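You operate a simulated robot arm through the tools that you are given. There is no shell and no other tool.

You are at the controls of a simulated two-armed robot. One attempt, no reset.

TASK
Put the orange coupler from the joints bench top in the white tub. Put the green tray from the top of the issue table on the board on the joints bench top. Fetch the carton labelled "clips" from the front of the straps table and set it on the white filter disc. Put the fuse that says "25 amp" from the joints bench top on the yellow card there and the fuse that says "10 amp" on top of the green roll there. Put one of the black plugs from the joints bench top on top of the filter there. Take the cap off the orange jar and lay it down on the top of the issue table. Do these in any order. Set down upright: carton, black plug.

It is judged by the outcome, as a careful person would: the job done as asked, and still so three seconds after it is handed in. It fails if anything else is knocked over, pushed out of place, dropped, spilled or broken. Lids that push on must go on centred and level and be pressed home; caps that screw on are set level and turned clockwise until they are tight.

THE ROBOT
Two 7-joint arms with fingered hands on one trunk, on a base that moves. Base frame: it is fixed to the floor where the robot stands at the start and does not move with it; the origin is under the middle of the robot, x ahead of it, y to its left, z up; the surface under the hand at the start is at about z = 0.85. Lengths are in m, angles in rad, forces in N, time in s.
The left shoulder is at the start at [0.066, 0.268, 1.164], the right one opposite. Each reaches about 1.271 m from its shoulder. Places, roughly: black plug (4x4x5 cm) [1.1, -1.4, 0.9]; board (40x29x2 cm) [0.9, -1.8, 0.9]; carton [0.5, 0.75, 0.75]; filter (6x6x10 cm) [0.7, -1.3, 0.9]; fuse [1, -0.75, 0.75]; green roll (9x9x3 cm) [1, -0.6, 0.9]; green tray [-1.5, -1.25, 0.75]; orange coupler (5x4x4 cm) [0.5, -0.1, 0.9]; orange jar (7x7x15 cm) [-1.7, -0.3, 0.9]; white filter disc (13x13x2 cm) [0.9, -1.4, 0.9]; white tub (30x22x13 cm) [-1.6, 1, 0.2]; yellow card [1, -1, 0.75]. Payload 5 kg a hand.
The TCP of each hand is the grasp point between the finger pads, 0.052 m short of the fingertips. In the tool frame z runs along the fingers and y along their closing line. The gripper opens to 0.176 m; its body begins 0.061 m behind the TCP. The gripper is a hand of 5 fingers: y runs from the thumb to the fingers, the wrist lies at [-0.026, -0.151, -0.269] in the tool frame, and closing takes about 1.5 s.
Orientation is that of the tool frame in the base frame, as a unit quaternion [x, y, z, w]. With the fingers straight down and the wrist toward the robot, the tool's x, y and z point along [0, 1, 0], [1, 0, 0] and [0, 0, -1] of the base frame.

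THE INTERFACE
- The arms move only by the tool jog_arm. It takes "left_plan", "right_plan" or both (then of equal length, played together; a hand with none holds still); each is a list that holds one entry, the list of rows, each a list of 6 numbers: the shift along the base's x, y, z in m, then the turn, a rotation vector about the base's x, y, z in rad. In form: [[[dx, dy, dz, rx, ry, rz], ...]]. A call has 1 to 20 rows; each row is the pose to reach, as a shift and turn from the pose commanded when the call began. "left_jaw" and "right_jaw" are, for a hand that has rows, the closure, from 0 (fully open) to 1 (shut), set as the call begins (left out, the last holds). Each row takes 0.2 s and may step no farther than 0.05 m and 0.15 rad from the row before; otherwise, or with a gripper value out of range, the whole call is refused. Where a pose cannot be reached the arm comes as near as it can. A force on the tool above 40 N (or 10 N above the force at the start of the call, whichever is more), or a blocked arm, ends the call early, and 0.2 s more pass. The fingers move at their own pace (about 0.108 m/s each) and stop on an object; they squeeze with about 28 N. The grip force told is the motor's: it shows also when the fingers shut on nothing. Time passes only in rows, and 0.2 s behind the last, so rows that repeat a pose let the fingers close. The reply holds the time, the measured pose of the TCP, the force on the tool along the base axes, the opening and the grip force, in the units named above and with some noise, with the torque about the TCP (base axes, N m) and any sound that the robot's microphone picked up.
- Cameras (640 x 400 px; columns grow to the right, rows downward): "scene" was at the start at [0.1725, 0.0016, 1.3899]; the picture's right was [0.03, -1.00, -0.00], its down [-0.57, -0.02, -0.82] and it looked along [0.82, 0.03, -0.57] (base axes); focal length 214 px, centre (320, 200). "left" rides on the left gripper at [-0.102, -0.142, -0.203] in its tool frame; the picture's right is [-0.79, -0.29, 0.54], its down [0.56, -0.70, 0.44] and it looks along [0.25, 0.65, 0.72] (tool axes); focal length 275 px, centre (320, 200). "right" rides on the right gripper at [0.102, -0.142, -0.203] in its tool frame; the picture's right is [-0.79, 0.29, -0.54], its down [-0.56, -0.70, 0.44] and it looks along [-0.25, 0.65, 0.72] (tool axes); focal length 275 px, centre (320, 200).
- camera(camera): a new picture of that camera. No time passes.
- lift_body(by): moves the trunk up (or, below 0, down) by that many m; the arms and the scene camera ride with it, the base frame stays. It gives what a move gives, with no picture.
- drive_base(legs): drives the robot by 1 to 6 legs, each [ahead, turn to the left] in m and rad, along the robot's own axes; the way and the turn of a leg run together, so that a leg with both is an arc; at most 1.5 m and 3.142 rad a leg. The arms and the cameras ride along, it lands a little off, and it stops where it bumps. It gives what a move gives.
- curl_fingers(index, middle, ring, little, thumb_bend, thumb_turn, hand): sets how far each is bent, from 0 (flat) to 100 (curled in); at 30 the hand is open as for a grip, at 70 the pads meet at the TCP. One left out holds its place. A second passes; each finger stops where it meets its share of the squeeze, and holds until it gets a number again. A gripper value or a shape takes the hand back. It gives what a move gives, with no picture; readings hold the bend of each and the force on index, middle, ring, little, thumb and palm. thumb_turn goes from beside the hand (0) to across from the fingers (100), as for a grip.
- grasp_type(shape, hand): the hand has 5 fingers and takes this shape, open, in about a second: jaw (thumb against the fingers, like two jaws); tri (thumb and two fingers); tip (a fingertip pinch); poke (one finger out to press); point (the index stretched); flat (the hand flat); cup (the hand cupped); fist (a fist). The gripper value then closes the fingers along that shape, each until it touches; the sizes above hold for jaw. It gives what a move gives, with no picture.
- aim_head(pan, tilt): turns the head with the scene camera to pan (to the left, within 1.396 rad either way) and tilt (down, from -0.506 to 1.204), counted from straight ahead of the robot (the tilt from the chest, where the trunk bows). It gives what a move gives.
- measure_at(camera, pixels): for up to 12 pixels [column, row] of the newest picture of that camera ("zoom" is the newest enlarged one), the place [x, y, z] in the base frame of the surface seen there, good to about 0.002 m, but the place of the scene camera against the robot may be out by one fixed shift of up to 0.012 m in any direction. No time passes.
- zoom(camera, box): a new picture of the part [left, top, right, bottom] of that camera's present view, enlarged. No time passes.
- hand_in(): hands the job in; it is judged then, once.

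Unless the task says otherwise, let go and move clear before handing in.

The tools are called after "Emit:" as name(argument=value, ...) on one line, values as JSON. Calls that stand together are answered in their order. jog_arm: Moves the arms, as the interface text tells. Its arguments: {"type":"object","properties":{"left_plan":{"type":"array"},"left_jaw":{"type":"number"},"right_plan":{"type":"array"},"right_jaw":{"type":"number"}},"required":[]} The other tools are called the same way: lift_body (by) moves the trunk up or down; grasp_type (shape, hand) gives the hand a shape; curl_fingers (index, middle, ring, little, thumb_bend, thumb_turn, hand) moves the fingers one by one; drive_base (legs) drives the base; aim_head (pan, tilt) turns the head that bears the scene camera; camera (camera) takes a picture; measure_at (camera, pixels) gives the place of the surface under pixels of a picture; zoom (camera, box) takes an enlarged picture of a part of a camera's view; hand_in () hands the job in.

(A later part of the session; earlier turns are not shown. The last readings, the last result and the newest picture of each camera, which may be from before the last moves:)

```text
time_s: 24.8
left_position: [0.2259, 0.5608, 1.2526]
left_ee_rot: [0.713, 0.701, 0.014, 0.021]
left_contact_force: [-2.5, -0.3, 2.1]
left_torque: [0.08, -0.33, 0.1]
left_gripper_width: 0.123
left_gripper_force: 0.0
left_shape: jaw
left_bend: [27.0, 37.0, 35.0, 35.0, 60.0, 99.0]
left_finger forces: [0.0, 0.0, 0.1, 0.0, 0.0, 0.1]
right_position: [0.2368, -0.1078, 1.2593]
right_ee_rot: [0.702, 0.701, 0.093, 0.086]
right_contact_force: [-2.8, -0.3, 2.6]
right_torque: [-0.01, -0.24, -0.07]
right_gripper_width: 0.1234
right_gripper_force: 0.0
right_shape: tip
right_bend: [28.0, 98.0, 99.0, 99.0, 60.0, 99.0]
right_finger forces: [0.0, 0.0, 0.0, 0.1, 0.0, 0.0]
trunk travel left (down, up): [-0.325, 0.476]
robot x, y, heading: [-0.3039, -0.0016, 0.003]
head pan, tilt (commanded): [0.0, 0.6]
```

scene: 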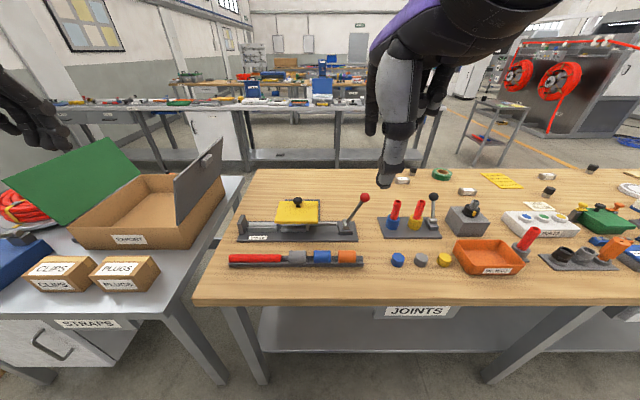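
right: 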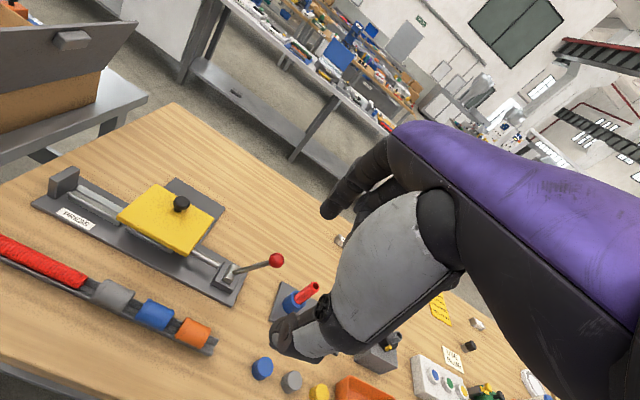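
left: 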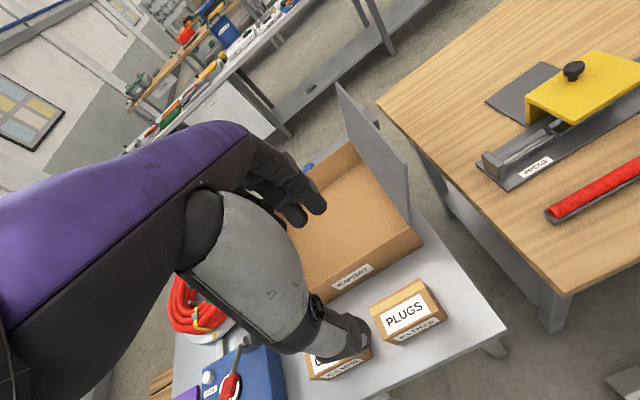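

Driving back worked without a stop. Now I'll bring the right hand above the coupler (correcting its 0.25 rad tilt) and the left hand above the CLIPS carton.

Emit:
jog_arm(left_plan=[[[0.02, 0.02, 0, 0, 0, 0], [0.04, 0.04, 0, 0, 0.01, 0], [0.06, 0.06, 0, 0, 0.02, 0], [0.08, 0.08, 0, 0, 0.03, 0], [0.1, 0.1, 0, 0.01, 0.04, 0.01], [0.12, 0.12, 0, 0.01, 0.05, 0.017], [0.14, 0.14, -0.02, 0.01, 0.05, 0.017], [0.16, 0.16, -0.04, 0.01, 0.05, 0.017], [0.18, 0.18, -0.06, 0.01, 0.05, 0.017], [0.2, 0.2, -0.09, 0.01, 0.05, 0.017], [0.22, 0.21, -0.12, 0.01, 0.05, 0.017], [0.242, 0.219, -0.15, 0.01, 0.05, 0.017], [0.242, 0.219, -0.18, 0.01, 0.05, 0.017], [0.242, 0.219, -0.2, 0.01, 0.05, 0.017]]], right_plan=[[[0.02, 0.003, 0, 0, 0.03, 0], [0.04, 0.006, 0, 0, 0.06, 0], [0.06, 0.009, 0, 0, 0.09, 0], [0.08, 0.012, 0, 0, 0.12, 0], [0.1, 0.015, -0.01, 0, 0.15, 0], [0.12, 0.018, -0.02, 0, 0.18, 0], [0.14, 0.021, -0.04, -0.01, 0.21, 0], [0.16, 0.024, -0.06, -0.01, 0.23, 0], [0.18, 0.027, -0.08, -0.01, 0.253, 0], [0.2, 0.03, -0.11, -0.01, 0.253, 0], [0.22, 0.03, -0.14, -0.01, 0.253, 0], [0.235, 0.03, -0.17, -0.01, 0.253, 0], [0.246, 0.03, -0.2, -0.01, 0.253, 0], [0.246, 0.03, -0.209, -0.01, 0.253, 0]]])

Emit:
camera(camera="scene")

Emit:
camera(camera="right")

Emit:
camera(camera="left")

```text
time_s: 27.8
left_position: [0.4544, 0.7813, 1.0592]
left_ee_rot: [0.707, 0.707, 0.005, 0.003]
left_contact_force: [-2.0, 2.0, 2.2]
left_torque: [-0.18, -0.17, 0.01]
left_gripper_width: 0.1232
left_gripper_force: 0.0
left_shape: jaw
left_bend: [27.0, 37.0, 35.0, 35.0, 60.0, 99.0]
left_finger forces: [0.0, 0.0, 0.1, 0.1, 0.0, 0.0]
right_position: [0.4691, -0.1358, 1.078]
right_ee_rot: [0.707, 0.707, 0.005, 0.005]
right_contact_force: [-1.0, 1.1, 0.0]
right_torque: [-0.21, -0.12, -0.12]
right_gripper_width: 0.1231
right_gripper_force: 0.1
right_shape: tip
right_bend: [28.0, 98.0, 99.0, 99.0, 60.0, 99.0]
right_finger forces: [0.0, 0.1, 0.0, 0.0, 0.0, 0.1]
right hand out of reach, approached as far as the arm can: row 2, 3, 4, 5, 6, 7, 8, 9, 10, 11, 12, 13, 14
trunk travel left (down, up): [-0.325, 0.476]
robot x, y, heading: [-0.302, -0.0003, 0.001]
head pan, tilt (commanded): [0.0, 0.6]
```

```text
taken
```

scene: 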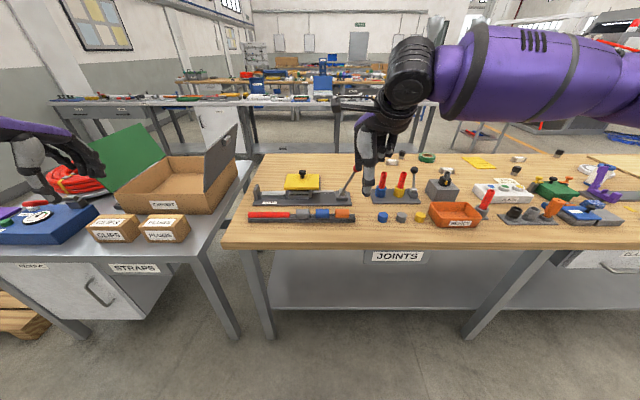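

```text
taken
```

right: 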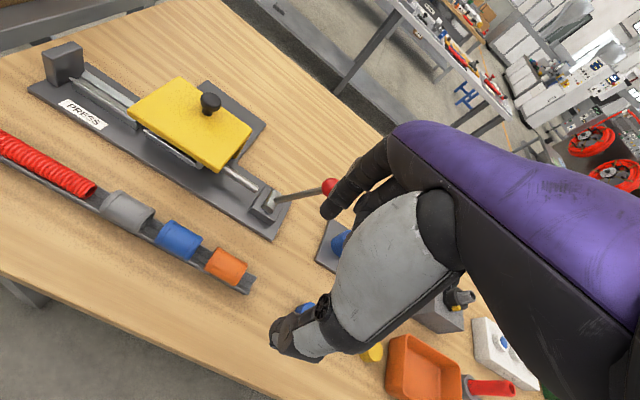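

```text
taken
```

left: 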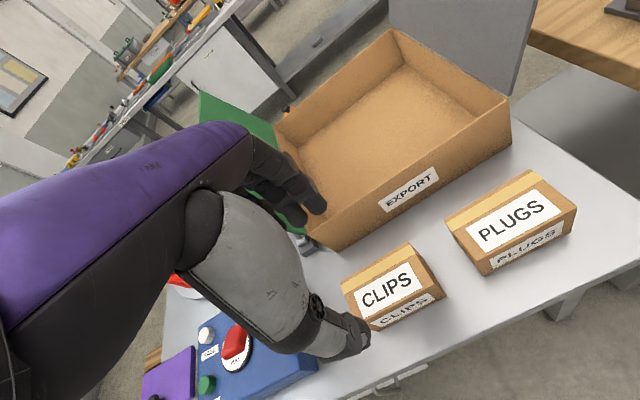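

The right arm stays ~6 cm short of the coupler, so I'll do the carton first with the left hand. I'll zoom the left camera on CLIPS (400,295) to locate it precisely.

Emit:
zoom(camera="left", box=[320, 225, 480, 345])

Emit:
measure_at(camera="zoom", pixels=[[340, 80], [100, 235], [240, 160], [435, 205], [200, 330], [490, 285], [470, 240], [260, 390], [330, 340], [420, 150]])

```text
3.33 times, centred on (400, 285) of left
```

zoom: 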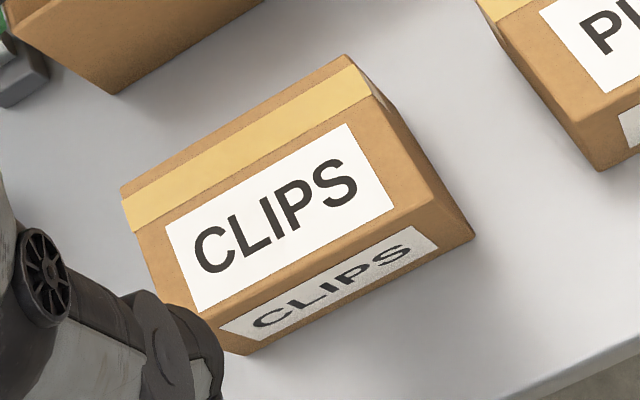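

```text
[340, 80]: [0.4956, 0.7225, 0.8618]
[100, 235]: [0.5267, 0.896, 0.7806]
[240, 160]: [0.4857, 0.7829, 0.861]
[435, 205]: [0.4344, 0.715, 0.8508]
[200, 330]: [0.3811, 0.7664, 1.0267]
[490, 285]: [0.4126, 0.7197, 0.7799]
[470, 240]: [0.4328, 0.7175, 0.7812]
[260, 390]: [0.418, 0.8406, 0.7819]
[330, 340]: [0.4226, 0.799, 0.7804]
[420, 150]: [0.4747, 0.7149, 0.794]
```

The left camera agrees: carton x 0.433–0.502, y 0.715–0.84, table z≈0.780. I'll start the left hand's descent in small steps and check the tracking error.

Emit:
jog_arm(left_plan=[[[0, 0, -0.03, 0, 0, 0], [0, 0, -0.06, 0, 0, 0], [0, 0, -0.09, 0, 0, 0], [0, 0, -0.09, 0, 0, 0], [0, 0, -0.09, 0, 0, 0]]])

Emit:
camera(camera="left")

Emit:
zoom(camera="scene", box=[0, 110, 240, 290])

```text
time_s: 29.0
left_position: [0.4554, 0.78, 0.9674]
left_ee_rot: [0.707, 0.707, 0.003, 0.002]
left_contact_force: [0.7, 1.2, -1.6]
left_torque: [-0.11, 0.07, 0.0]
left_gripper_width: 0.1233
left_gripper_force: 0.0
left_shape: jaw
left_bend: [27.0, 37.0, 35.0, 35.0, 60.0, 99.0]
left_finger forces: [0.1, 0.0, 0.1, 0.1, 0.0, 0.0]
right_position: [0.4699, -0.1365, 1.0775]
right_ee_rot: [0.707, 0.707, 0.005, 0.004]
right_contact_force: [-0.2, 1.0, -0.1]
right_torque: [-0.14, 0.07, -0.01]
right_gripper_width: 0.1232
right_gripper_force: 0.1
right_shape: tip
right_bend: [28.0, 98.0, 99.0, 99.0, 60.0, 99.0]
right_finger forces: [0.0, 0.0, 0.0, 0.0, 0.1, 0.0]
trunk travel left (down, up): [-0.325, 0.476]
robot x, y, heading: [-0.3038, -0.002, -0.002]
head pan, tilt (commanded): [0.0, 0.6]
```

```text
taken
```

left: 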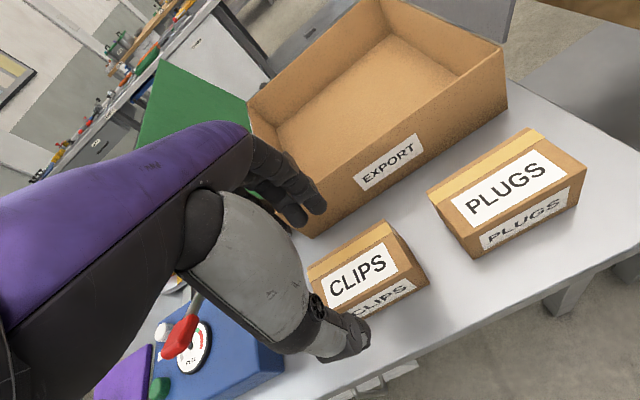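

```text
2.22 times, centred on (120, 200) of scene
```

zoom: 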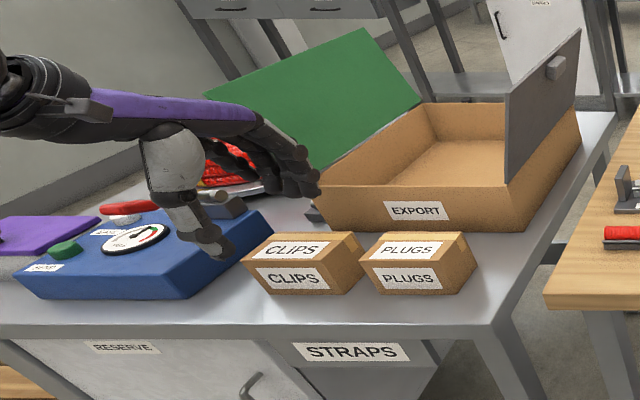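

The TCP reads (0.455,0.780,0.967), so it needs +1.3 cm in x. The thumb is bent 60 while the fingers are only 35, so I'll measure thumb tip and fingertip positions in the zoom before descending.

Emit:
measure_at(camera="zoom", pixels=[[222, 250], [205, 232], [228, 240], [305, 190], [318, 178], [290, 190], [270, 178], [190, 205]])

```text
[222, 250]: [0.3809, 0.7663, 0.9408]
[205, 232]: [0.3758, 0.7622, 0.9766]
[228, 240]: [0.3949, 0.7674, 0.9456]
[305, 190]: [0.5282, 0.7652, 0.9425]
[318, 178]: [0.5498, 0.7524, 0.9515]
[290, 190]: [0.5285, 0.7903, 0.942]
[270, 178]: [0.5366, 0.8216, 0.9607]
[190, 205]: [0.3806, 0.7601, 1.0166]
```

Thumb and fingers sit symmetrically ±6.7 cm about the TCP, tips ~4 cm below it. I'll centre over the carton and descend to z≈0.838.

Emit:
jog_arm(left_plan=[[[0.0126, -0.003, -0.02, 0, 0, 0], [0.0126, -0.003, -0.05, 0, 0, 0], [0.0126, -0.003, -0.08, 0, 0, 0], [0.0126, -0.003, -0.1, 0, 0, 0], [0.0126, -0.003, -0.115, 0, 0, 0], [0.0126, -0.003, -0.129, 0, 0, 0], [0.0126, -0.003, -0.129, 0, 0, 0]]])

Emit:
zoom(camera="scene", box=[0, 150, 200, 290])

Emit:
camera(camera="left")

```text
time_s: 30.6
left_position: [0.4676, 0.777, 0.8397]
left_ee_rot: [0.708, 0.706, 0.003, 0.003]
left_contact_force: [-0.9, 0.4, -0.6]
left_torque: [-0.01, -0.03, 0.01]
left_gripper_width: 0.1231
left_gripper_force: 0.0
left_shape: jaw
left_bend: [27.0, 37.0, 35.0, 35.0, 60.0, 99.0]
left_finger forces: [0.1, 0.0, 0.0, 0.1, 0.0, 0.0]
right_position: [0.47, -0.137, 1.0781]
right_ee_rot: [0.708, 0.706, 0.005, 0.003]
right_contact_force: [-0.4, -0.2, 0.0]
right_torque: [0.02, 0.0, -0.02]
right_gripper_width: 0.1233
right_gripper_force: 0.1
right_shape: tip
right_bend: [28.0, 98.0, 99.0, 99.0, 60.0, 99.0]
right_finger forces: [0.1, 0.0, 0.0, 0.0, 0.1, 0.0]
trunk travel left (down, up): [-0.325, 0.476]
robot x, y, heading: [-0.3005, -0.0005, -0.002]
head pan, tilt (commanded): [0.0, 0.6]
```

```text
2.86 times, centred on (100, 220) of scene
```

zoom: 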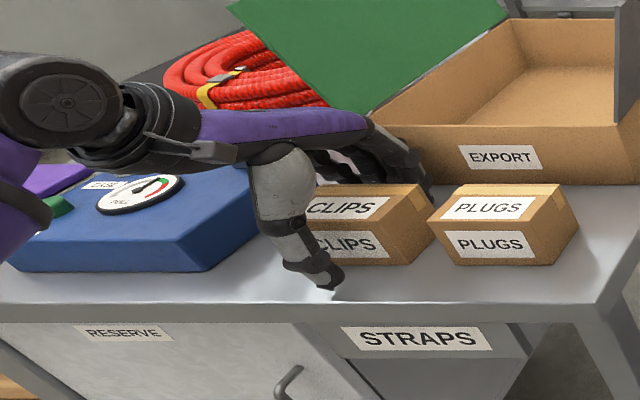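

```text
taken
```

left: 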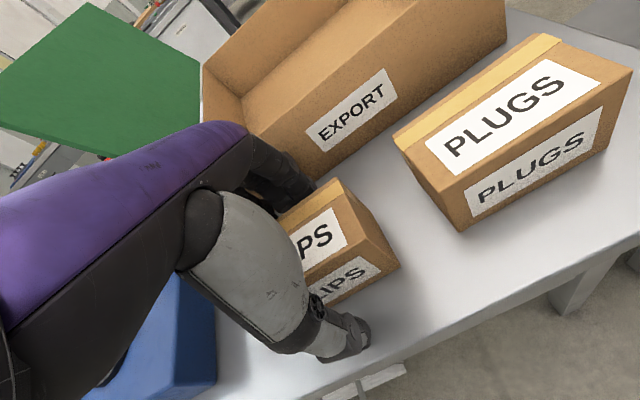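

The hand straddles the CLIPS carton with space on both sides. I'll close the left hand and let it grip.

Emit:
jog_arm(left_plan=[[[0, 0, 0, 0, 0, 0], [0, 0, 0, 0, 0, 0], [0, 0, 0, 0, 0, 0], [0, 0, 0, 0, 0, 0], [0, 0, 0, 0, 0, 0], [0, 0, 0, 0, 0, 0], [0, 0, 0, 0, 0, 0], [0, 0, 0, 0, 0, 0]]], left_jaw=1.0)

Emit:
zoom(camera="scene", box=[0, 150, 200, 290])

```text
time_s: 32.4
left_position: [0.4681, 0.7756, 0.8394]
left_ee_rot: [0.708, 0.707, 0.004, 0.002]
left_contact_force: [-0.1, -1.9, 0.0]
left_torque: [-0.06, 0.0, -0.03]
left_gripper_width: 0.0696
left_gripper_force: 27.8
left_shape: jaw
left_bend: [74.0, 49.0, 47.0, 46.0, 73.0, 100.0]
left_finger forces: [13.9, 7.5, 3.2, 0.2, 24.6, 0.0]
right_position: [0.4691, -0.1369, 1.0784]
right_ee_rot: [0.706, 0.708, 0.005, 0.003]
right_contact_force: [0.4, -0.3, 0.2]
right_torque: [-0.04, 0.01, 0.0]
right_gripper_width: 0.1231
right_gripper_force: 0.0
right_shape: tip
right_bend: [28.0, 98.0, 99.0, 99.0, 60.0, 99.0]
right_finger forces: [0.0, 0.0, 0.0, 0.0, 0.0, 0.1]
trunk travel left (down, up): [-0.325, 0.476]
robot x, y, heading: [-0.3032, -0.0004, -0.004]
head pan, tilt (commanded): [0.0, 0.6]
```

```text
2.86 times, centred on (100, 220) of scene
```

zoom: 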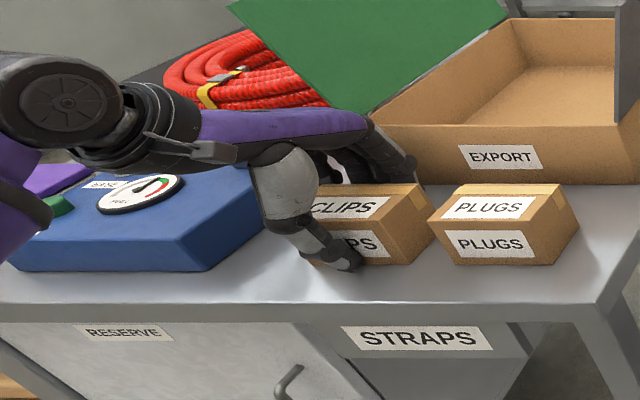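

The grip holds at 7.0 cm with 24.6 N on the thumb. I'll lift the carton straight up.

Emit:
jog_arm(left_plan=[[[0, 0, 0.02, 0, 0, 0], [0, 0, 0.04, 0, 0, 0], [0, 0, 0.07, 0, 0, 0], [0, 0, 0.1, 0, 0, 0], [0, 0, 0.13, 0, 0, 0], [0, 0, 0.16, 0, 0, 0], [0, 0, 0.2, 0, 0, 0], [0, 0, 0.24, 0, 0, 0], [0, 0, 0.28, 0, 0, 0], [0, 0, 0.31, 0, 0, 0], [0, 0, 0.33, 0, 0, 0]]])

Emit:
camera(camera="scene")

Emit:
camera(camera="left")

```text
time_s: 34.8
left_position: [0.4679, 0.7744, 1.1697]
left_ee_rot: [0.707, 0.707, 0.005, 0.002]
left_contact_force: [0.7, -0.9, -4.6]
left_torque: [0.11, 0.0, 0.0]
left_gripper_width: 0.0695
left_gripper_force: 28.3
left_shape: jaw
left_bend: [74.0, 49.0, 47.0, 47.0, 73.0, 100.0]
left_finger forces: [14.2, 7.4, 3.2, 0.0, 24.7, 0.0]
right_position: [0.4694, -0.1378, 1.0785]
right_ee_rot: [0.707, 0.707, 0.005, 0.003]
right_contact_force: [-0.7, -0.7, -0.4]
right_torque: [0.12, -0.05, -0.01]
right_gripper_width: 0.1233
right_gripper_force: 0.1
right_shape: tip
right_bend: [28.0, 98.0, 99.0, 99.0, 60.0, 99.0]
right_finger forces: [0.0, 0.0, 0.1, 0.1, 0.0, 0.0]
trunk travel left (down, up): [-0.325, 0.476]
robot x, y, heading: [-0.3033, -0.001, 0.001]
head pan, tilt (commanded): [0.0, 0.6]
```

```text
taken
```

scene: 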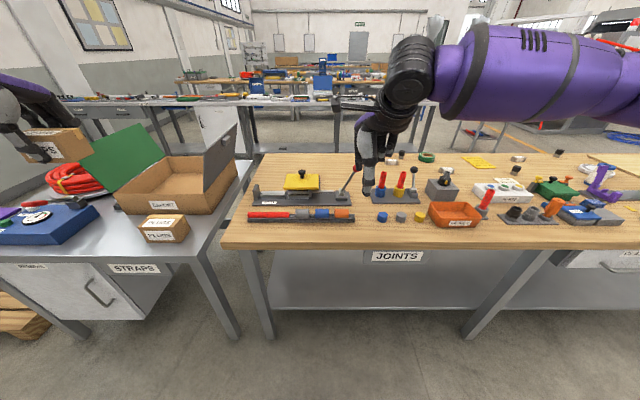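

```text
taken
```

left: 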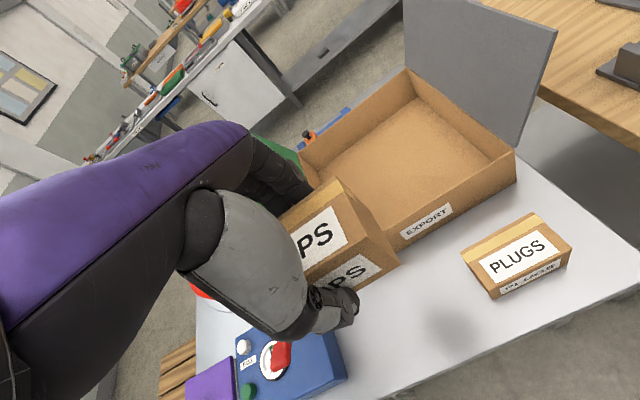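

The carton is securely up. The right arm is probably in a bad elbow branch, so I'll swing the right hand outward and extend it, then return toward the coupler.

Emit:
jog_arm(right_plan=[[[0.02, -0.04, 0.01, 0, 0, 0], [0.04, -0.08, 0.02, 0, 0, 0], [0.06, -0.12, 0.03, 0, 0, 0], [0.08, -0.16, 0.04, 0, 0, 0], [0.1, -0.2, 0.05, 0, 0, 0], [0.12, -0.24, 0.06, 0, 0, 0], [0.14, -0.28, 0.07, 0, 0, 0], [0.16, -0.32, 0.08, 0, 0, 0], [0.18, -0.36, 0.08, 0, 0, 0], [0.2, -0.38, 0.08, 0, 0, 0], [0.22, -0.38, 0.08, 0, 0, 0], [0.24, -0.36, 0.08, 0, 0, 0], [0.25, -0.32, 0.08, 0, 0, 0], [0.25, -0.28, 0.08, 0, 0, 0], [0.25, -0.24, 0.08, 0, 0, 0], [0.25, -0.2, 0.08, 0, 0, 0], [0.25, -0.16, 0.08, 0, 0, 0], [0.25, -0.12, 0.08, 0, 0, 0], [0.25, -0.08, 0.08, 0, 0, 0], [0.25, -0.04, 0.08, 0, 0, 0]]])

Emit:
camera(camera="scene")

```text
time_s: 39.0
left_position: [0.4672, 0.7777, 1.1686]
left_ee_rot: [0.707, 0.707, 0.003, 0.002]
left_contact_force: [-0.6, 2.1, -4.3]
left_torque: [-0.23, -0.02, -0.01]
left_gripper_width: 0.0695
left_gripper_force: 27.5
left_shape: jaw
left_bend: [74.0, 49.0, 47.0, 47.0, 73.0, 100.0]
left_finger forces: [14.6, 7.2, 3.2, 0.1, 25.1, 0.0]
right_position: [0.6689, -0.2907, 1.143]
right_ee_rot: [0.709, 0.705, 0.005, 0.004]
right_contact_force: [0.9, 0.1, 0.3]
right_torque: [0.03, 0.03, 0.03]
right_gripper_width: 0.1231
right_gripper_force: 0.0
right_shape: tip
right_bend: [28.0, 98.0, 99.0, 99.0, 60.0, 99.0]
right_finger forces: [0.0, 0.1, 0.0, 0.0, 0.0, 0.0]
right hand out of reach, approached as far as the arm can: row 16, 17, 18, 19, 20
trunk travel left (down, up): [-0.325, 0.476]
robot x, y, heading: [-0.3038, -0.0021, -0.003]
head pan, tilt (commanded): [0.0, 0.6]
```

```text
taken
```

scene: 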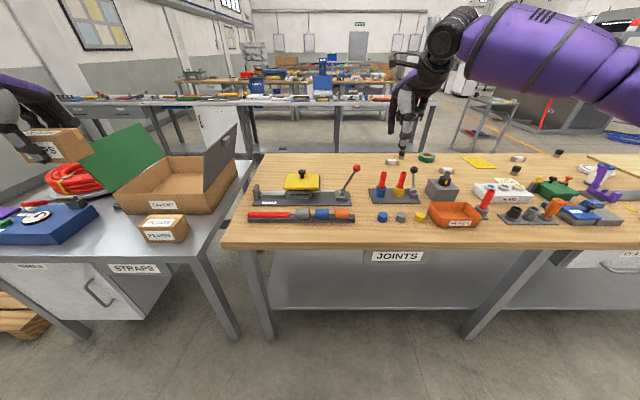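

The right arm is still limited when crossing inward, so I'll leave the coupler for the left arm later. I'll tuck both arms (carton in the left hand) and drive right along the bench.

Emit:
jog_arm(left_plan=[[[-0.02, -0.035, 0.005, 0, 0, 0], [-0.04, -0.07, 0.01, 0, 0, 0], [-0.06, -0.105, 0.015, 0, 0, 0], [-0.08, -0.14, 0.02, 0, 0, 0], [-0.1, -0.175, 0.025, 0, 0, 0], [-0.12, -0.21, 0.03, 0, 0, 0], [-0.14, -0.245, 0.03, 0, 0, 0], [-0.16, -0.28, 0.03, 0, 0, 0], [-0.18, -0.315, 0.03, 0, 0, 0], [-0.2, -0.35, 0.03, 0, 0, 0], [-0.21, -0.385, 0.03, 0, 0, 0], [-0.22, -0.42, 0.03, 0, 0, 0]]], right_plan=[[[-0.04, -0.02, 0.005, 0, 0, 0], [-0.08, -0.04, 0.01, 0, 0, 0], [-0.12, -0.06, 0.015, 0, 0, 0], [-0.16, -0.08, 0.02, 0, 0, 0], [-0.2, -0.1, 0.03, 0, 0, 0], [-0.24, -0.12, 0.04, 0, 0, 0], [-0.28, -0.14, 0.05, 0, 0, 0], [-0.32, -0.16, 0.06, 0, 0, 0], [-0.36, -0.16, 0.06, 0, 0, 0], [-0.4, -0.16, 0.06, 0, 0, 0], [-0.43, -0.16, 0.06, 0, 0, 0], [-0.45, -0.16, 0.06, 0, 0, 0]]])

Emit:
drive_base(legs=[[0, -0.2], [0, -0.3], [0, -0.3]])

Emit:
camera(camera="scene")

```text
time_s: 41.6
left_position: [0.2467, 0.3538, 1.1999]
left_ee_rot: [0.707, 0.707, 0.005, 0.002]
left_contact_force: [-1.2, -1.7, -2.9]
left_torque: [0.2, -0.11, 0.09]
left_gripper_width: 0.0692
left_gripper_force: 27.8
left_shape: jaw
left_bend: [74.0, 49.0, 47.0, 47.0, 73.0, 100.0]
left_finger forces: [14.3, 7.1, 3.4, 0.0, 24.7, 0.0]
right_position: [0.2169, -0.4514, 1.2009]
right_ee_rot: [0.707, 0.707, 0.005, 0.003]
right_contact_force: [-1.1, -1.1, -0.5]
right_torque: [0.24, -0.1, 0.01]
right_gripper_width: 0.1231
right_gripper_force: 0.1
right_shape: tip
right_bend: [28.0, 98.0, 99.0, 99.0, 60.0, 99.0]
right_finger forces: [0.0, 0.0, 0.0, 0.1, 0.1, 0.0]
trunk travel left (down, up): [-0.325, 0.476]
robot x, y, heading: [-0.302, 0.0017, -0.001]
head pan, tilt (commanded): [0.0, 0.6]
```

```text
time_s: 45.8
left_position: [0.3369, -0.1474, 1.1986]
left_ee_rot: [0.927, 0.375, 0.003, 0.003]
left_contact_force: [-0.4, -0.7, -4.3]
left_torque: [-0.03, -0.07, 0.06]
left_gripper_width: 0.0691
left_gripper_force: 28.0
left_shape: jaw
left_bend: [74.0, 49.0, 48.0, 47.0, 73.0, 100.0]
left_finger forces: [14.6, 7.0, 3.4, 0.1, 25.0, 0.1]
right_position: [-0.2623, -0.6879, 1.2021]
right_ee_rot: [0.927, 0.375, 0.003, 0.005]
right_contact_force: [0.3, 0.5, 0.9]
right_torque: [0.01, 0.0, -0.01]
right_gripper_width: 0.1229
right_gripper_force: 0.0
right_shape: tip
right_bend: [28.0, 98.0, 99.0, 99.0, 60.0, 99.0]
right_finger forces: [0.1, 0.1, 0.1, 0.0, 0.0, 0.0]
trunk travel left (down, up): [-0.325, 0.476]
robot x, y, heading: [-0.2986, 0.001, -0.799]
head pan, tilt (commanded): [0.0, 0.6]
```

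```text
taken
```

scene: 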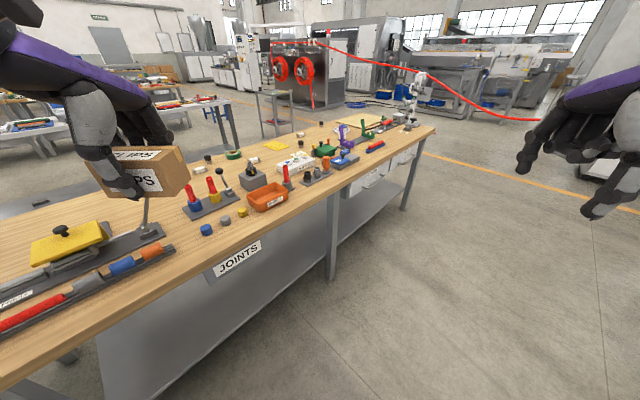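

Turning in small legs works; the carton clears the bench items. I'll continue turning to face along the bench and drive in short legs.

Emit:
drive_base(legs=[[0, -0.3], [0, -0.3], [0, -0.17]])

Emit:
drive_base(legs=[[0.4, 0], [0.4, 0], [0.4, 0], [0.4, 0]])

Emit:
camera(camera="scene")

```text
time_s: 49.8
left_position: [0.0553, -0.5305, 1.2062]
left_ee_rot: [1.0, 0.004, 0.0, 0.012]
left_contact_force: [-0.5, 1.4, -3.2]
left_torque: [-0.07, -0.06, -0.02]
left_gripper_width: 0.0686
left_gripper_force: 28.4
left_shape: jaw
left_bend: [74.0, 49.0, 48.0, 47.0, 73.0, 100.0]
left_finger forces: [15.1, 7.7, 3.5, 0.2, 26.5, 0.1]
right_position: [-0.749, -0.5058, 1.2077]
right_ee_rot: [1.0, 0.003, 0.0, 0.012]
right_contact_force: [0.2, 0.9, 0.5]
right_torque: [0.01, -0.02, 0.02]
right_gripper_width: 0.1233
right_gripper_force: 0.1
right_shape: tip
right_bend: [28.0, 98.0, 99.0, 99.0, 60.0, 99.0]
right_finger forces: [0.0, 0.0, 0.0, 0.0, 0.1, 0.1]
trunk travel left (down, up): [-0.325, 0.476]
robot x, y, heading: [-0.2949, 0.0036, -1.561]
head pan, tilt (commanded): [0.0, 0.6]
```

```text
time_s: 61.5
left_position: [0.0621, -2.1168, 1.2104]
left_ee_rot: [1.0, 0.001, 0.0, 0.017]
left_contact_force: [-2.2, -3.4, -7.0]
left_torque: [0.34, -0.15, -0.07]
left_gripper_width: 0.0685
left_gripper_force: 28.2
left_shape: jaw
left_bend: [74.0, 49.0, 48.0, 47.0, 73.0, 100.0]
left_finger forces: [15.3, 7.8, 3.7, 0.2, 26.9, 0.0]
right_position: [-0.7422, -2.0887, 1.2128]
right_ee_rot: [1.0, 0.003, 0.0, 0.018]
right_contact_force: [-0.3, 0.3, -1.3]
right_torque: [0.08, 0.03, 0.0]
right_gripper_width: 0.1232
right_gripper_force: 0.1
right_shape: tip
right_bend: [28.0, 98.0, 99.0, 99.0, 60.0, 99.0]
right_finger forces: [0.1, 0.0, 0.0, 0.0, 0.1, 0.0]
trunk travel left (down, up): [-0.325, 0.476]
robot x, y, heading: [-0.283, -1.5979, -1.571]
head pan, tilt (commanded): [0.0, 0.6]
```

```text
taken
```

scene: 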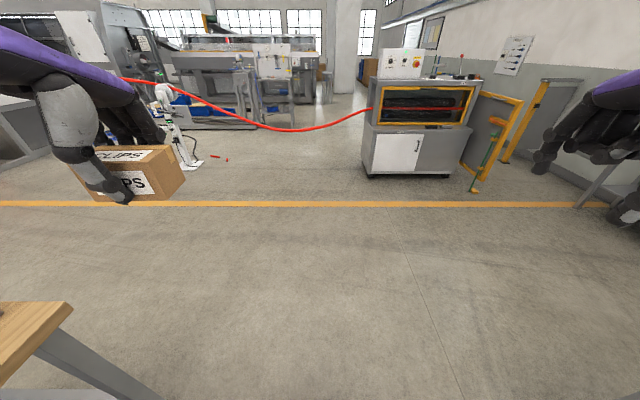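

Now at (-0.28,-1.60) facing along the bench end. I'll turn left in small legs to face the bench again.

Emit:
drive_base(legs=[[0, 0.27], [0, 0.26], [0, 0.26], [0, 0.26], [0, 0.26], [0, 0.26]])

Emit:
camera(camera="scene")

```text
time_s: 69.2
left_position: [0.2187, -1.2457, 1.218]
left_ee_rot: [0.706, 0.708, 0.018, 0.016]
left_contact_force: [0.2, 0.9, -3.7]
left_torque: [-0.12, 0.03, -0.06]
left_gripper_width: 0.0687
left_gripper_force: 28.6
left_shape: jaw
left_bend: [74.0, 49.0, 48.0, 47.0, 73.0, 100.0]
left_finger forces: [15.0, 7.3, 3.4, 0.2, 25.9, 0.0]
right_position: [0.1911, -2.0501, 1.2205]
right_ee_rot: [0.705, 0.708, 0.017, 0.019]
right_contact_force: [-0.3, 0.4, 0.4]
right_torque: [-0.1, 0.01, -0.04]
right_gripper_width: 0.1232
right_gripper_force: 0.0
right_shape: tip
right_bend: [28.0, 98.0, 99.0, 99.0, 60.0, 99.0]
right_finger forces: [0.0, 0.0, 0.1, 0.0, 0.0, 0.1]
trunk travel left (down, up): [-0.325, 0.476]
robot x, y, heading: [-0.286, -1.6064, 0.005]
head pan, tilt (commanded): [0.0, 0.6]
```

```text
taken
```

scene: 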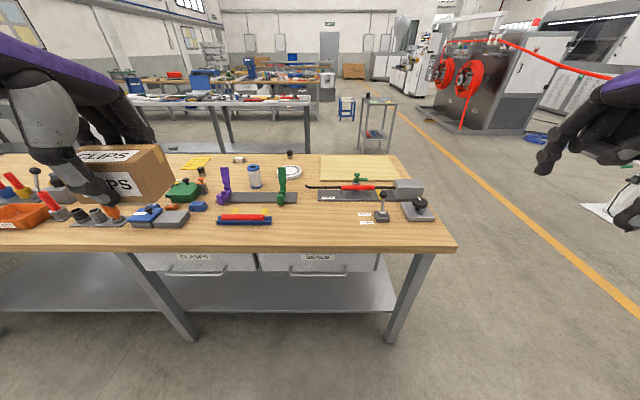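

All targets on this bench end are visible: disc (292,172), filter (255,176), board (355,165). I'll drive 0.2 m forward to be within reach, then measure the disc.

Emit:
drive_base(legs=[[0.1, 0], [0.1, 0]])

Emit:
camera(camera="scene")

Emit:
zoom(camera="scene", box=[220, 150, 380, 250])

```text
time_s: 71.5
left_position: [0.4095, -1.2454, 1.2213]
left_ee_rot: [0.706, 0.708, 0.021, 0.018]
left_contact_force: [2.8, 0.9, -5.8]
left_torque: [-0.06, 0.31, -0.08]
left_gripper_width: 0.0686
left_gripper_force: 28.0
left_shape: jaw
left_bend: [74.0, 49.0, 48.0, 47.0, 73.0, 100.0]
left_finger forces: [15.3, 7.7, 3.8, 0.2, 26.8, 0.0]
right_position: [0.3815, -2.0504, 1.224]
right_ee_rot: [0.705, 0.709, 0.02, 0.021]
right_contact_force: [2.3, 0.2, -1.7]
right_torque: [-0.03, 0.35, 0.04]
right_gripper_width: 0.1233
right_gripper_force: 0.1
right_shape: tip
right_bend: [28.0, 98.0, 99.0, 99.0, 60.0, 99.0]
right_finger forces: [0.0, 0.0, 0.0, 0.1, 0.0, 0.0]
trunk travel left (down, up): [-0.325, 0.476]
robot x, y, heading: [-0.0827, -1.6044, 0.005]
head pan, tilt (commanded): [0.0, 0.6]
```

```text
taken
```

scene: 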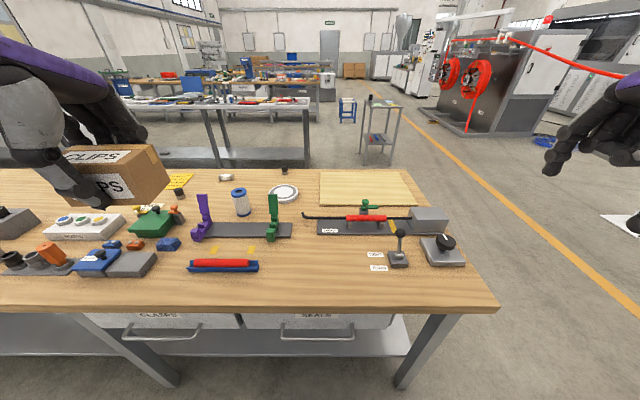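

```text
4.00 times, centred on (300, 200) of scene
```

zoom: 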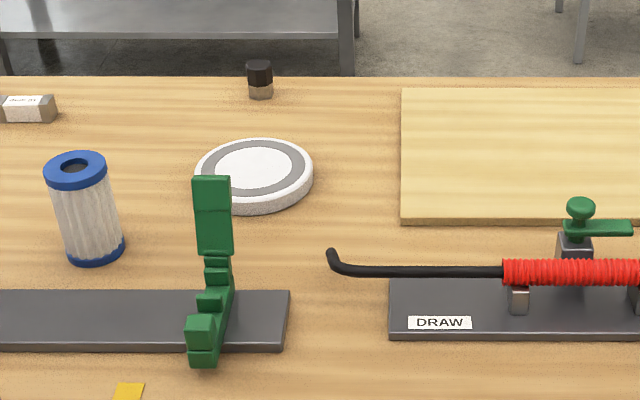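

I'll measure the disc, filter, plug and board from this zoom.

Emit:
measure_at(camera="zoom", pixels=[[262, 165], [198, 178], [312, 172], [258, 140], [250, 203], [75, 158], [75, 184], [50, 172], [105, 172], [260, 68], [403, 92], [403, 216]])

Emit:
measure_at(camera="scene", pixels=[[270, 195], [200, 195], [415, 205], [407, 172], [320, 172], [370, 200], [205, 220]])

```text
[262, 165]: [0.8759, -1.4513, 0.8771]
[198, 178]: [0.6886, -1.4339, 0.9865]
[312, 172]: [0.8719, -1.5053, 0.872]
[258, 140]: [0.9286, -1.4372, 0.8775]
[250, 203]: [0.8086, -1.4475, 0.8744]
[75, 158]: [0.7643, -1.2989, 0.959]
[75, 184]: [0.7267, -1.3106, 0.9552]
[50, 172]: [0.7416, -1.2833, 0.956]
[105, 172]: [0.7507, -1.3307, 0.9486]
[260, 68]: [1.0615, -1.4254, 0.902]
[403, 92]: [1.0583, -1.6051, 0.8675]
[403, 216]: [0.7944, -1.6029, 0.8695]
```

```text
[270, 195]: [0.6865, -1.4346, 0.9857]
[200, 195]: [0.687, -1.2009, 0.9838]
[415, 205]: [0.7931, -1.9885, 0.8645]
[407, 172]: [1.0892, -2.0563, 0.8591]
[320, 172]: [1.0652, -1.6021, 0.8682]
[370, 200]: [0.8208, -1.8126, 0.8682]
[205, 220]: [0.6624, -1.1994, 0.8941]
```

Disc centre is near true (0.863,-1.439), top z≈0.869; the green post at (0.68,-1.43) is lower than the hand path. I'll carry the carton above the disc while levelling the slight tilt.

Emit:
jog_arm(left_plan=[[[0.035, -0.015, 0.01, 0, 0.01, 0], [0.07, -0.03, 0.01, 0, 0.02, 0], [0.105, -0.045, 0.01, 0, 0.03, 0], [0.14, -0.06, 0.01, 0, 0.04, 0], [0.175, -0.075, 0.01, 0, 0.05, 0], [0.21, -0.09, 0.01, -0.004, 0.055, -0.003], [0.245, -0.105, 0, -0.004, 0.055, -0.003], [0.28, -0.12, -0.01, -0.004, 0.055, -0.003], [0.315, -0.135, -0.02, -0.004, 0.055, -0.003], [0.35, -0.15, -0.03, -0.004, 0.055, -0.003], [0.385, -0.165, -0.05, -0.004, 0.055, -0.003], [0.42, -0.18, -0.07, -0.004, 0.055, -0.003], [0.4535, -0.1936, -0.1, -0.004, 0.055, -0.003], [0.4535, -0.1936, -0.13, -0.004, 0.055, -0.003], [0.4535, -0.1936, -0.15, -0.004, 0.055, -0.003], [0.4535, -0.1936, -0.15, -0.004, 0.055, -0.003]]])

Emit:
camera(camera="scene")

Emit:
camera(camera="left")

```text
time_s: 74.9
left_position: [0.8432, -1.4396, 1.0802]
left_ee_rot: [0.707, 0.707, 0.007, 0.006]
left_contact_force: [0.3, 0.4, -3.3]
left_torque: [0.01, -0.11, 0.03]
left_gripper_width: 0.0686
left_gripper_force: 28.0
left_shape: jaw
left_bend: [74.0, 50.0, 48.0, 47.0, 73.0, 100.0]
left_finger forces: [15.0, 7.1, 3.6, 0.2, 26.0, 0.1]
right_position: [0.3623, -2.0498, 1.2306]
right_ee_rot: [0.705, 0.708, 0.026, 0.028]
right_contact_force: [-1.5, 0.2, 0.2]
right_torque: [-0.04, -0.1, -0.02]
right_gripper_width: 0.123
right_gripper_force: 0.0
right_shape: tip
right_bend: [28.0, 98.0, 99.0, 99.0, 60.0, 99.0]
right_finger forces: [0.0, 0.0, 0.1, 0.1, 0.0, 0.0]
trunk travel left (down, up): [-0.325, 0.476]
robot x, y, heading: [-0.0847, -1.6044, 0.003]
head pan, tilt (commanded): [0.0, 0.6]
```

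```text
taken
```

scene: 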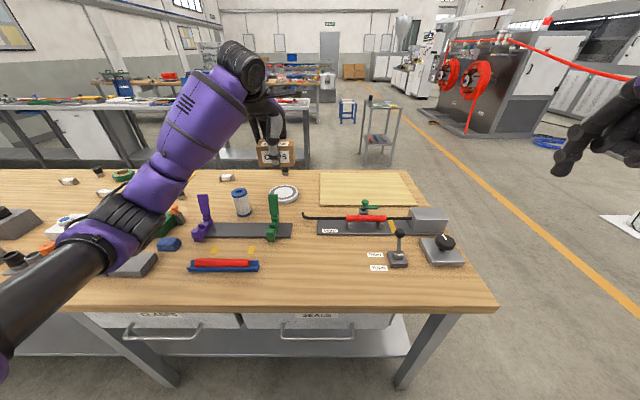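

```text
taken
```

left: 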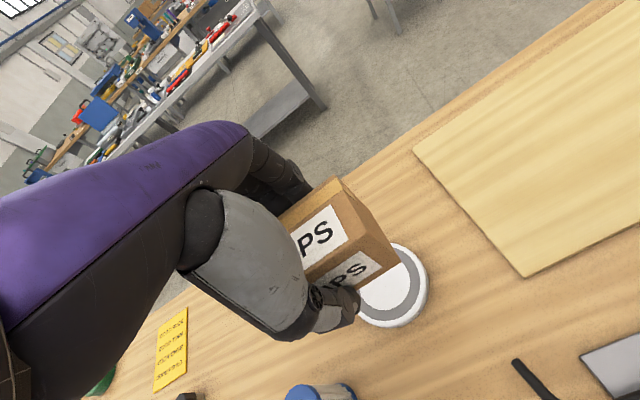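

The left camera shows the disc partly under the carton at (395,290). I'll zoom and measure rim points of the disc to fit its centre in the hand camera's frame.

Emit:
zoom(camera="left", box=[330, 230, 450, 340])

Emit:
zoom(camera="scene", box=[220, 120, 340, 220])

```text
3.64 times, centred on (390, 285) of left
```

zoom: 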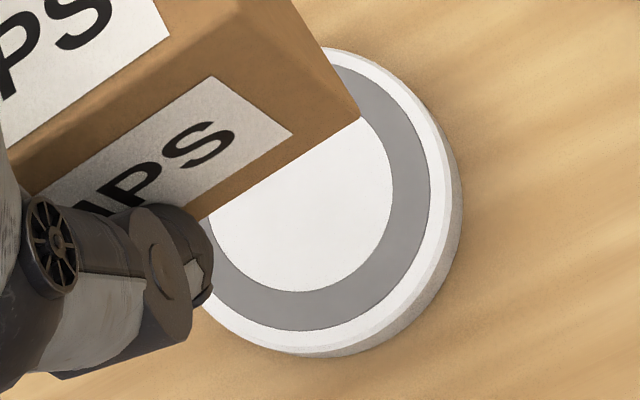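

```text
4.00 times, centred on (280, 170) of scene
```

zoom: 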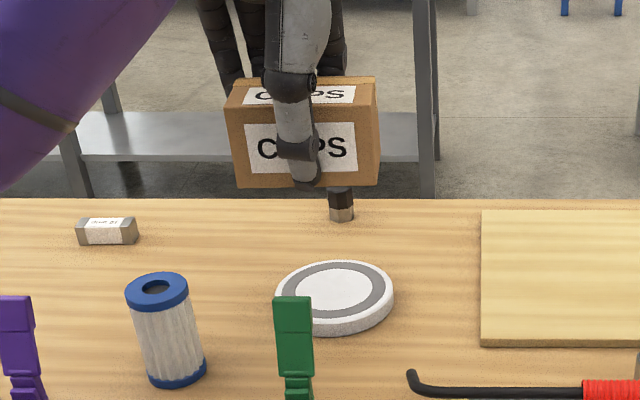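

The scene zoom shows the carton hanging level above the disc. I'll measure points around the grey ring's outer edge in the left picture to fit its centre.

Emit:
measure_at(camera="left", pixels=[[395.5, 247.9], [412, 257.5], [419.7, 274], [419.4, 287.7], [413.4, 302.8], [401, 315.2], [384.5, 320.1], [368, 316.5], [390, 290], [380, 265], [397, 260]])

```text
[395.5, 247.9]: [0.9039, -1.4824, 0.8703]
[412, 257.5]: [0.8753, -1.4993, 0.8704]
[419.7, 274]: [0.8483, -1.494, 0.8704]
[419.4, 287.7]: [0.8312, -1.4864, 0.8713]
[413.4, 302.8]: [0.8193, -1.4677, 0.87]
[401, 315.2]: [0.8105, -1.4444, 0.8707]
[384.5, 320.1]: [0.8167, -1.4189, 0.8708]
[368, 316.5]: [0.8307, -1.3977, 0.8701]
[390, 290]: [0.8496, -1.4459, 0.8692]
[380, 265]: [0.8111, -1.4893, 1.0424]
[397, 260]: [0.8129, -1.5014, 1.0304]
```

The disc centre fits to (0.866,-1.442) with top z 0.870. I'll shift +2.1 cm in x and lower the carton to just above the disc.

Emit:
jog_arm(left_plan=[[[0.01, -0.002, -0.02, 0, 0.005, 0], [0.021, -0.003, -0.045, 0, 0.01, 0], [0.021, -0.003, -0.07, 0, 0.01, 0], [0.021, -0.003, -0.095, 0, 0.01, 0], [0.021, -0.003, -0.115, 0, 0.01, 0], [0.021, -0.003, -0.13, 0, 0.01, 0], [0.021, -0.003, -0.138, 0, 0.01, 0], [0.021, -0.003, -0.138, 0, 0.01, 0], [0.021, -0.003, -0.138, 0, 0.01, 0]]])

Emit:
zoom(camera="scene", box=[220, 120, 340, 220])

Emit:
camera(camera="left")

```text
time_s: 76.9
left_position: [0.8642, -1.4415, 0.9389]
left_ee_rot: [0.707, 0.707, 0.002, 0.004]
left_contact_force: [1.3, 0.0, -3.4]
left_torque: [-0.02, 0.02, 0.04]
left_gripper_width: 0.0687
left_gripper_force: 28.5
left_shape: jaw
left_bend: [74.0, 50.0, 48.0, 47.0, 73.0, 100.0]
left_finger forces: [15.3, 7.2, 3.6, 0.1, 26.0, 0.0]
right_position: [0.3646, -2.0488, 1.2304]
right_ee_rot: [0.705, 0.708, 0.025, 0.027]
right_contact_force: [0.5, -0.3, -0.6]
right_torque: [-0.02, -0.02, -0.05]
right_gripper_width: 0.1229
right_gripper_force: 0.1
right_shape: tip
right_bend: [28.0, 98.0, 99.0, 99.0, 60.0, 99.0]
right_finger forces: [0.0, 0.1, 0.0, 0.0, 0.0, 0.0]
trunk travel left (down, up): [-0.325, 0.476]
robot x, y, heading: [-0.0826, -1.6036, 0.002]
head pan, tilt (commanded): [0.0, 0.6]
```

```text
4.00 times, centred on (280, 170) of scene
```

zoom: 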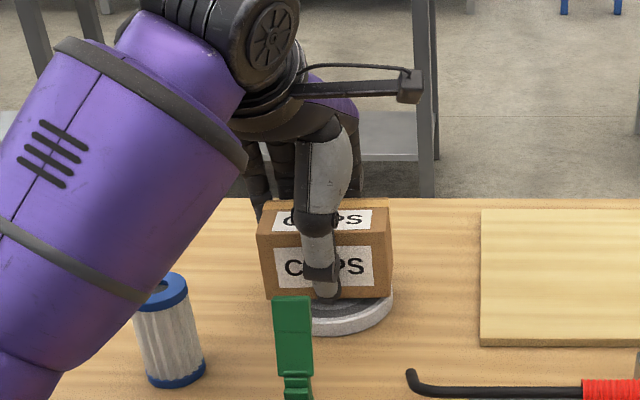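

```text
taken
```

left: 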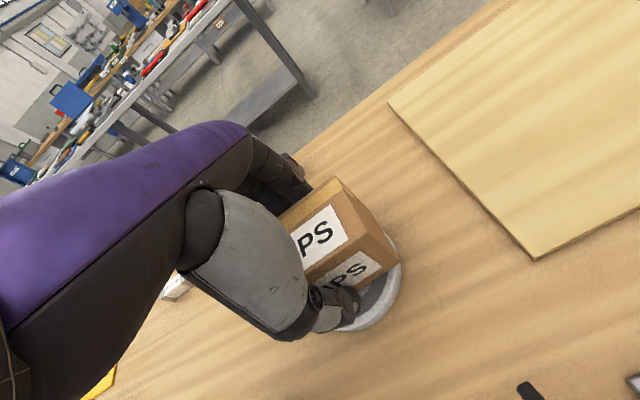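

The carton is centred about 1 cm above the disc. I'll lower it in small steps until the weight is taken.

Emit:
jog_arm(left_plan=[[[0, 0, -0.004, 0, 0, 0], [0, 0, -0.007, 0, 0, 0], [0, 0, -0.009, 0, 0, 0], [0, 0, -0.009, 0, 0, 0]]])

Emit:
zoom(camera="left", box=[280, 170, 440, 340])

```text
time_s: 77.9
left_position: [0.8651, -1.4404, 0.944]
left_ee_rot: [0.707, 0.707, 0.007, 0.007]
left_contact_force: [0.1, -0.4, -2.7]
left_torque: [0.01, 0.03, -0.01]
left_gripper_width: 0.0689
left_gripper_force: 28.1
left_shape: jaw
left_bend: [74.0, 50.0, 48.0, 47.0, 73.0, 100.0]
left_finger forces: [15.2, 7.2, 3.6, 0.1, 26.0, 0.0]
right_position: [0.3623, -2.0498, 1.2334]
right_ee_rot: [0.705, 0.708, 0.028, 0.028]
right_contact_force: [0.5, 0.6, -0.3]
right_torque: [0.0, 0.01, -0.04]
right_gripper_width: 0.1234
right_gripper_force: 0.1
right_shape: tip
right_bend: [28.0, 98.0, 99.0, 99.0, 60.0, 99.0]
right_finger forces: [0.0, 0.0, 0.1, 0.1, 0.0, 0.0]
trunk travel left (down, up): [-0.325, 0.476]
robot x, y, heading: [-0.0865, -1.6043, 0.0]
head pan, tilt (commanded): [0.0, 0.6]
```

```text
2.35 times, centred on (360, 255) of left
```

zoom: 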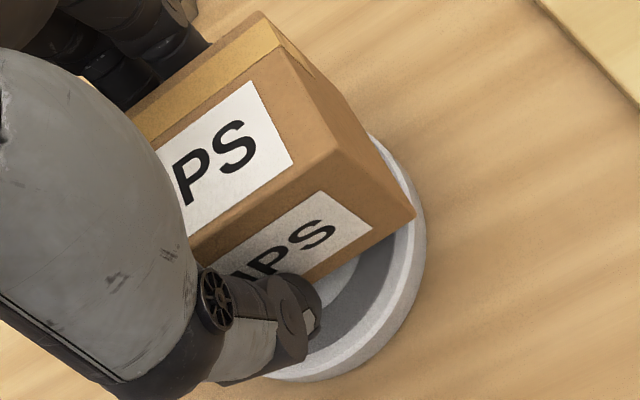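

Despite the commanded drop, the measured z rose slightly to 0.944 (body sway); no contact yet. I'll keep lowering in small steps guided by the measured pose.

Emit:
jog_arm(left_plan=[[[0, 0, -0.004, 0, 0.005, 0], [0, 0, -0.007, 0, 0.01, 0], [0, 0, -0.009, 0, 0.01, 0], [0, 0, -0.009, 0, 0.01, 0], [0, 0, -0.009, 0, 0.01, 0]]])

```text
time_s: 79.1
left_position: [0.867, -1.4338, 0.9465]
left_ee_rot: [0.704, 0.71, 0.01, 0.006]
left_contact_force: [0.4, 0.6, -3.1]
left_torque: [-0.02, 0.01, 0.02]
left_gripper_width: 0.0687
left_gripper_force: 28.1
left_shape: jaw
left_bend: [74.0, 50.0, 48.0, 47.0, 73.0, 100.0]
left_finger forces: [15.1, 7.1, 3.6, 0.0, 26.0, 0.0]
right_position: [0.3577, -2.0505, 1.2349]
right_ee_rot: [0.705, 0.708, 0.029, 0.029]
right_contact_force: [-0.1, 0.7, 0.1]
right_torque: [-0.02, 0.03, -0.02]
right_gripper_width: 0.1231
right_gripper_force: 0.1
right_shape: tip
right_bend: [28.0, 98.0, 99.0, 99.0, 60.0, 99.0]
right_finger forces: [0.1, 0.0, 0.0, 0.0, 0.0, 0.0]
trunk travel left (down, up): [-0.325, 0.476]
robot x, y, heading: [-0.084, -1.6026, -0.001]
head pan, tilt (commanded): [0.0, 0.6]
```

The z reading keeps rising while the right hand also drifts back — the trunk is being pushed back, so maybe the left elbow is resting on something. I'll look before moving further.

Emit:
camera(camera="scene")

Emit:
measure_at(camera="scene", pixels=[[80, 240], [100, 250], [120, 240], [60, 270], [130, 215], [150, 200], [100, 220], [40, 300]])

```text
taken
```

scene: 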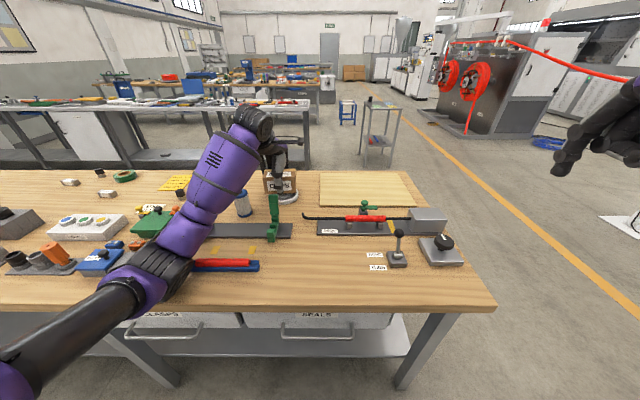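

```text
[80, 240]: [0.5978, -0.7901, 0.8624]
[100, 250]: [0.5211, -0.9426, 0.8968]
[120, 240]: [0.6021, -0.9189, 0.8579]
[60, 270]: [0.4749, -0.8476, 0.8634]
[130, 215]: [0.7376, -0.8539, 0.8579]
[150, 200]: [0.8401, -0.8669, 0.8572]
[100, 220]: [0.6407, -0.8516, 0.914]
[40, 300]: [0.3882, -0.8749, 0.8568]
```

The elbow now shows near (160,265), low over the bench and in front of the purple post. I'll measure the elbow and forearm heights.

Emit:
measure_at(camera="scene", pixels=[[160, 265], [150, 290], [185, 240], [180, 265], [205, 195], [200, 225], [130, 280], [225, 165], [100, 310], [170, 285], [165, 295]])

Emit:
zoom(camera="scene", box=[60, 140, 300, 320])

```text
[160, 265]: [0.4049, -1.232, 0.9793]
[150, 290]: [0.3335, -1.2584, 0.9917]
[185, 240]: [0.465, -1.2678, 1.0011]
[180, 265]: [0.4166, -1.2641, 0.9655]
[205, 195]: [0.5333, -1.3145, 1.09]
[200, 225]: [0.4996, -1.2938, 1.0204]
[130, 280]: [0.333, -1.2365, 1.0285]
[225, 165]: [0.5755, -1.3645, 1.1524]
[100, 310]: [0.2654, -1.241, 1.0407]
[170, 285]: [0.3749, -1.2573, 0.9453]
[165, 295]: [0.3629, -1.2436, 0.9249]
```

```text
2.22 times, centred on (180, 230) of scene
```

zoom: 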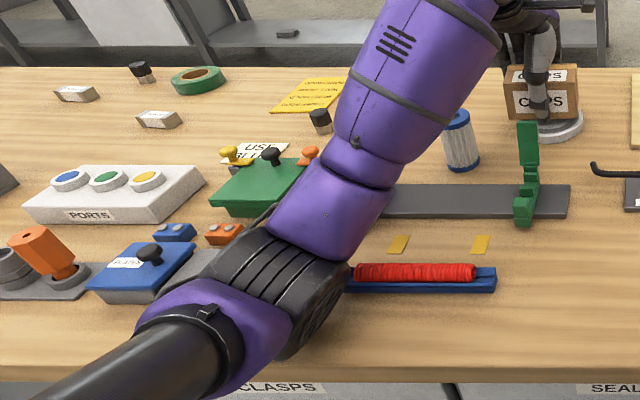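

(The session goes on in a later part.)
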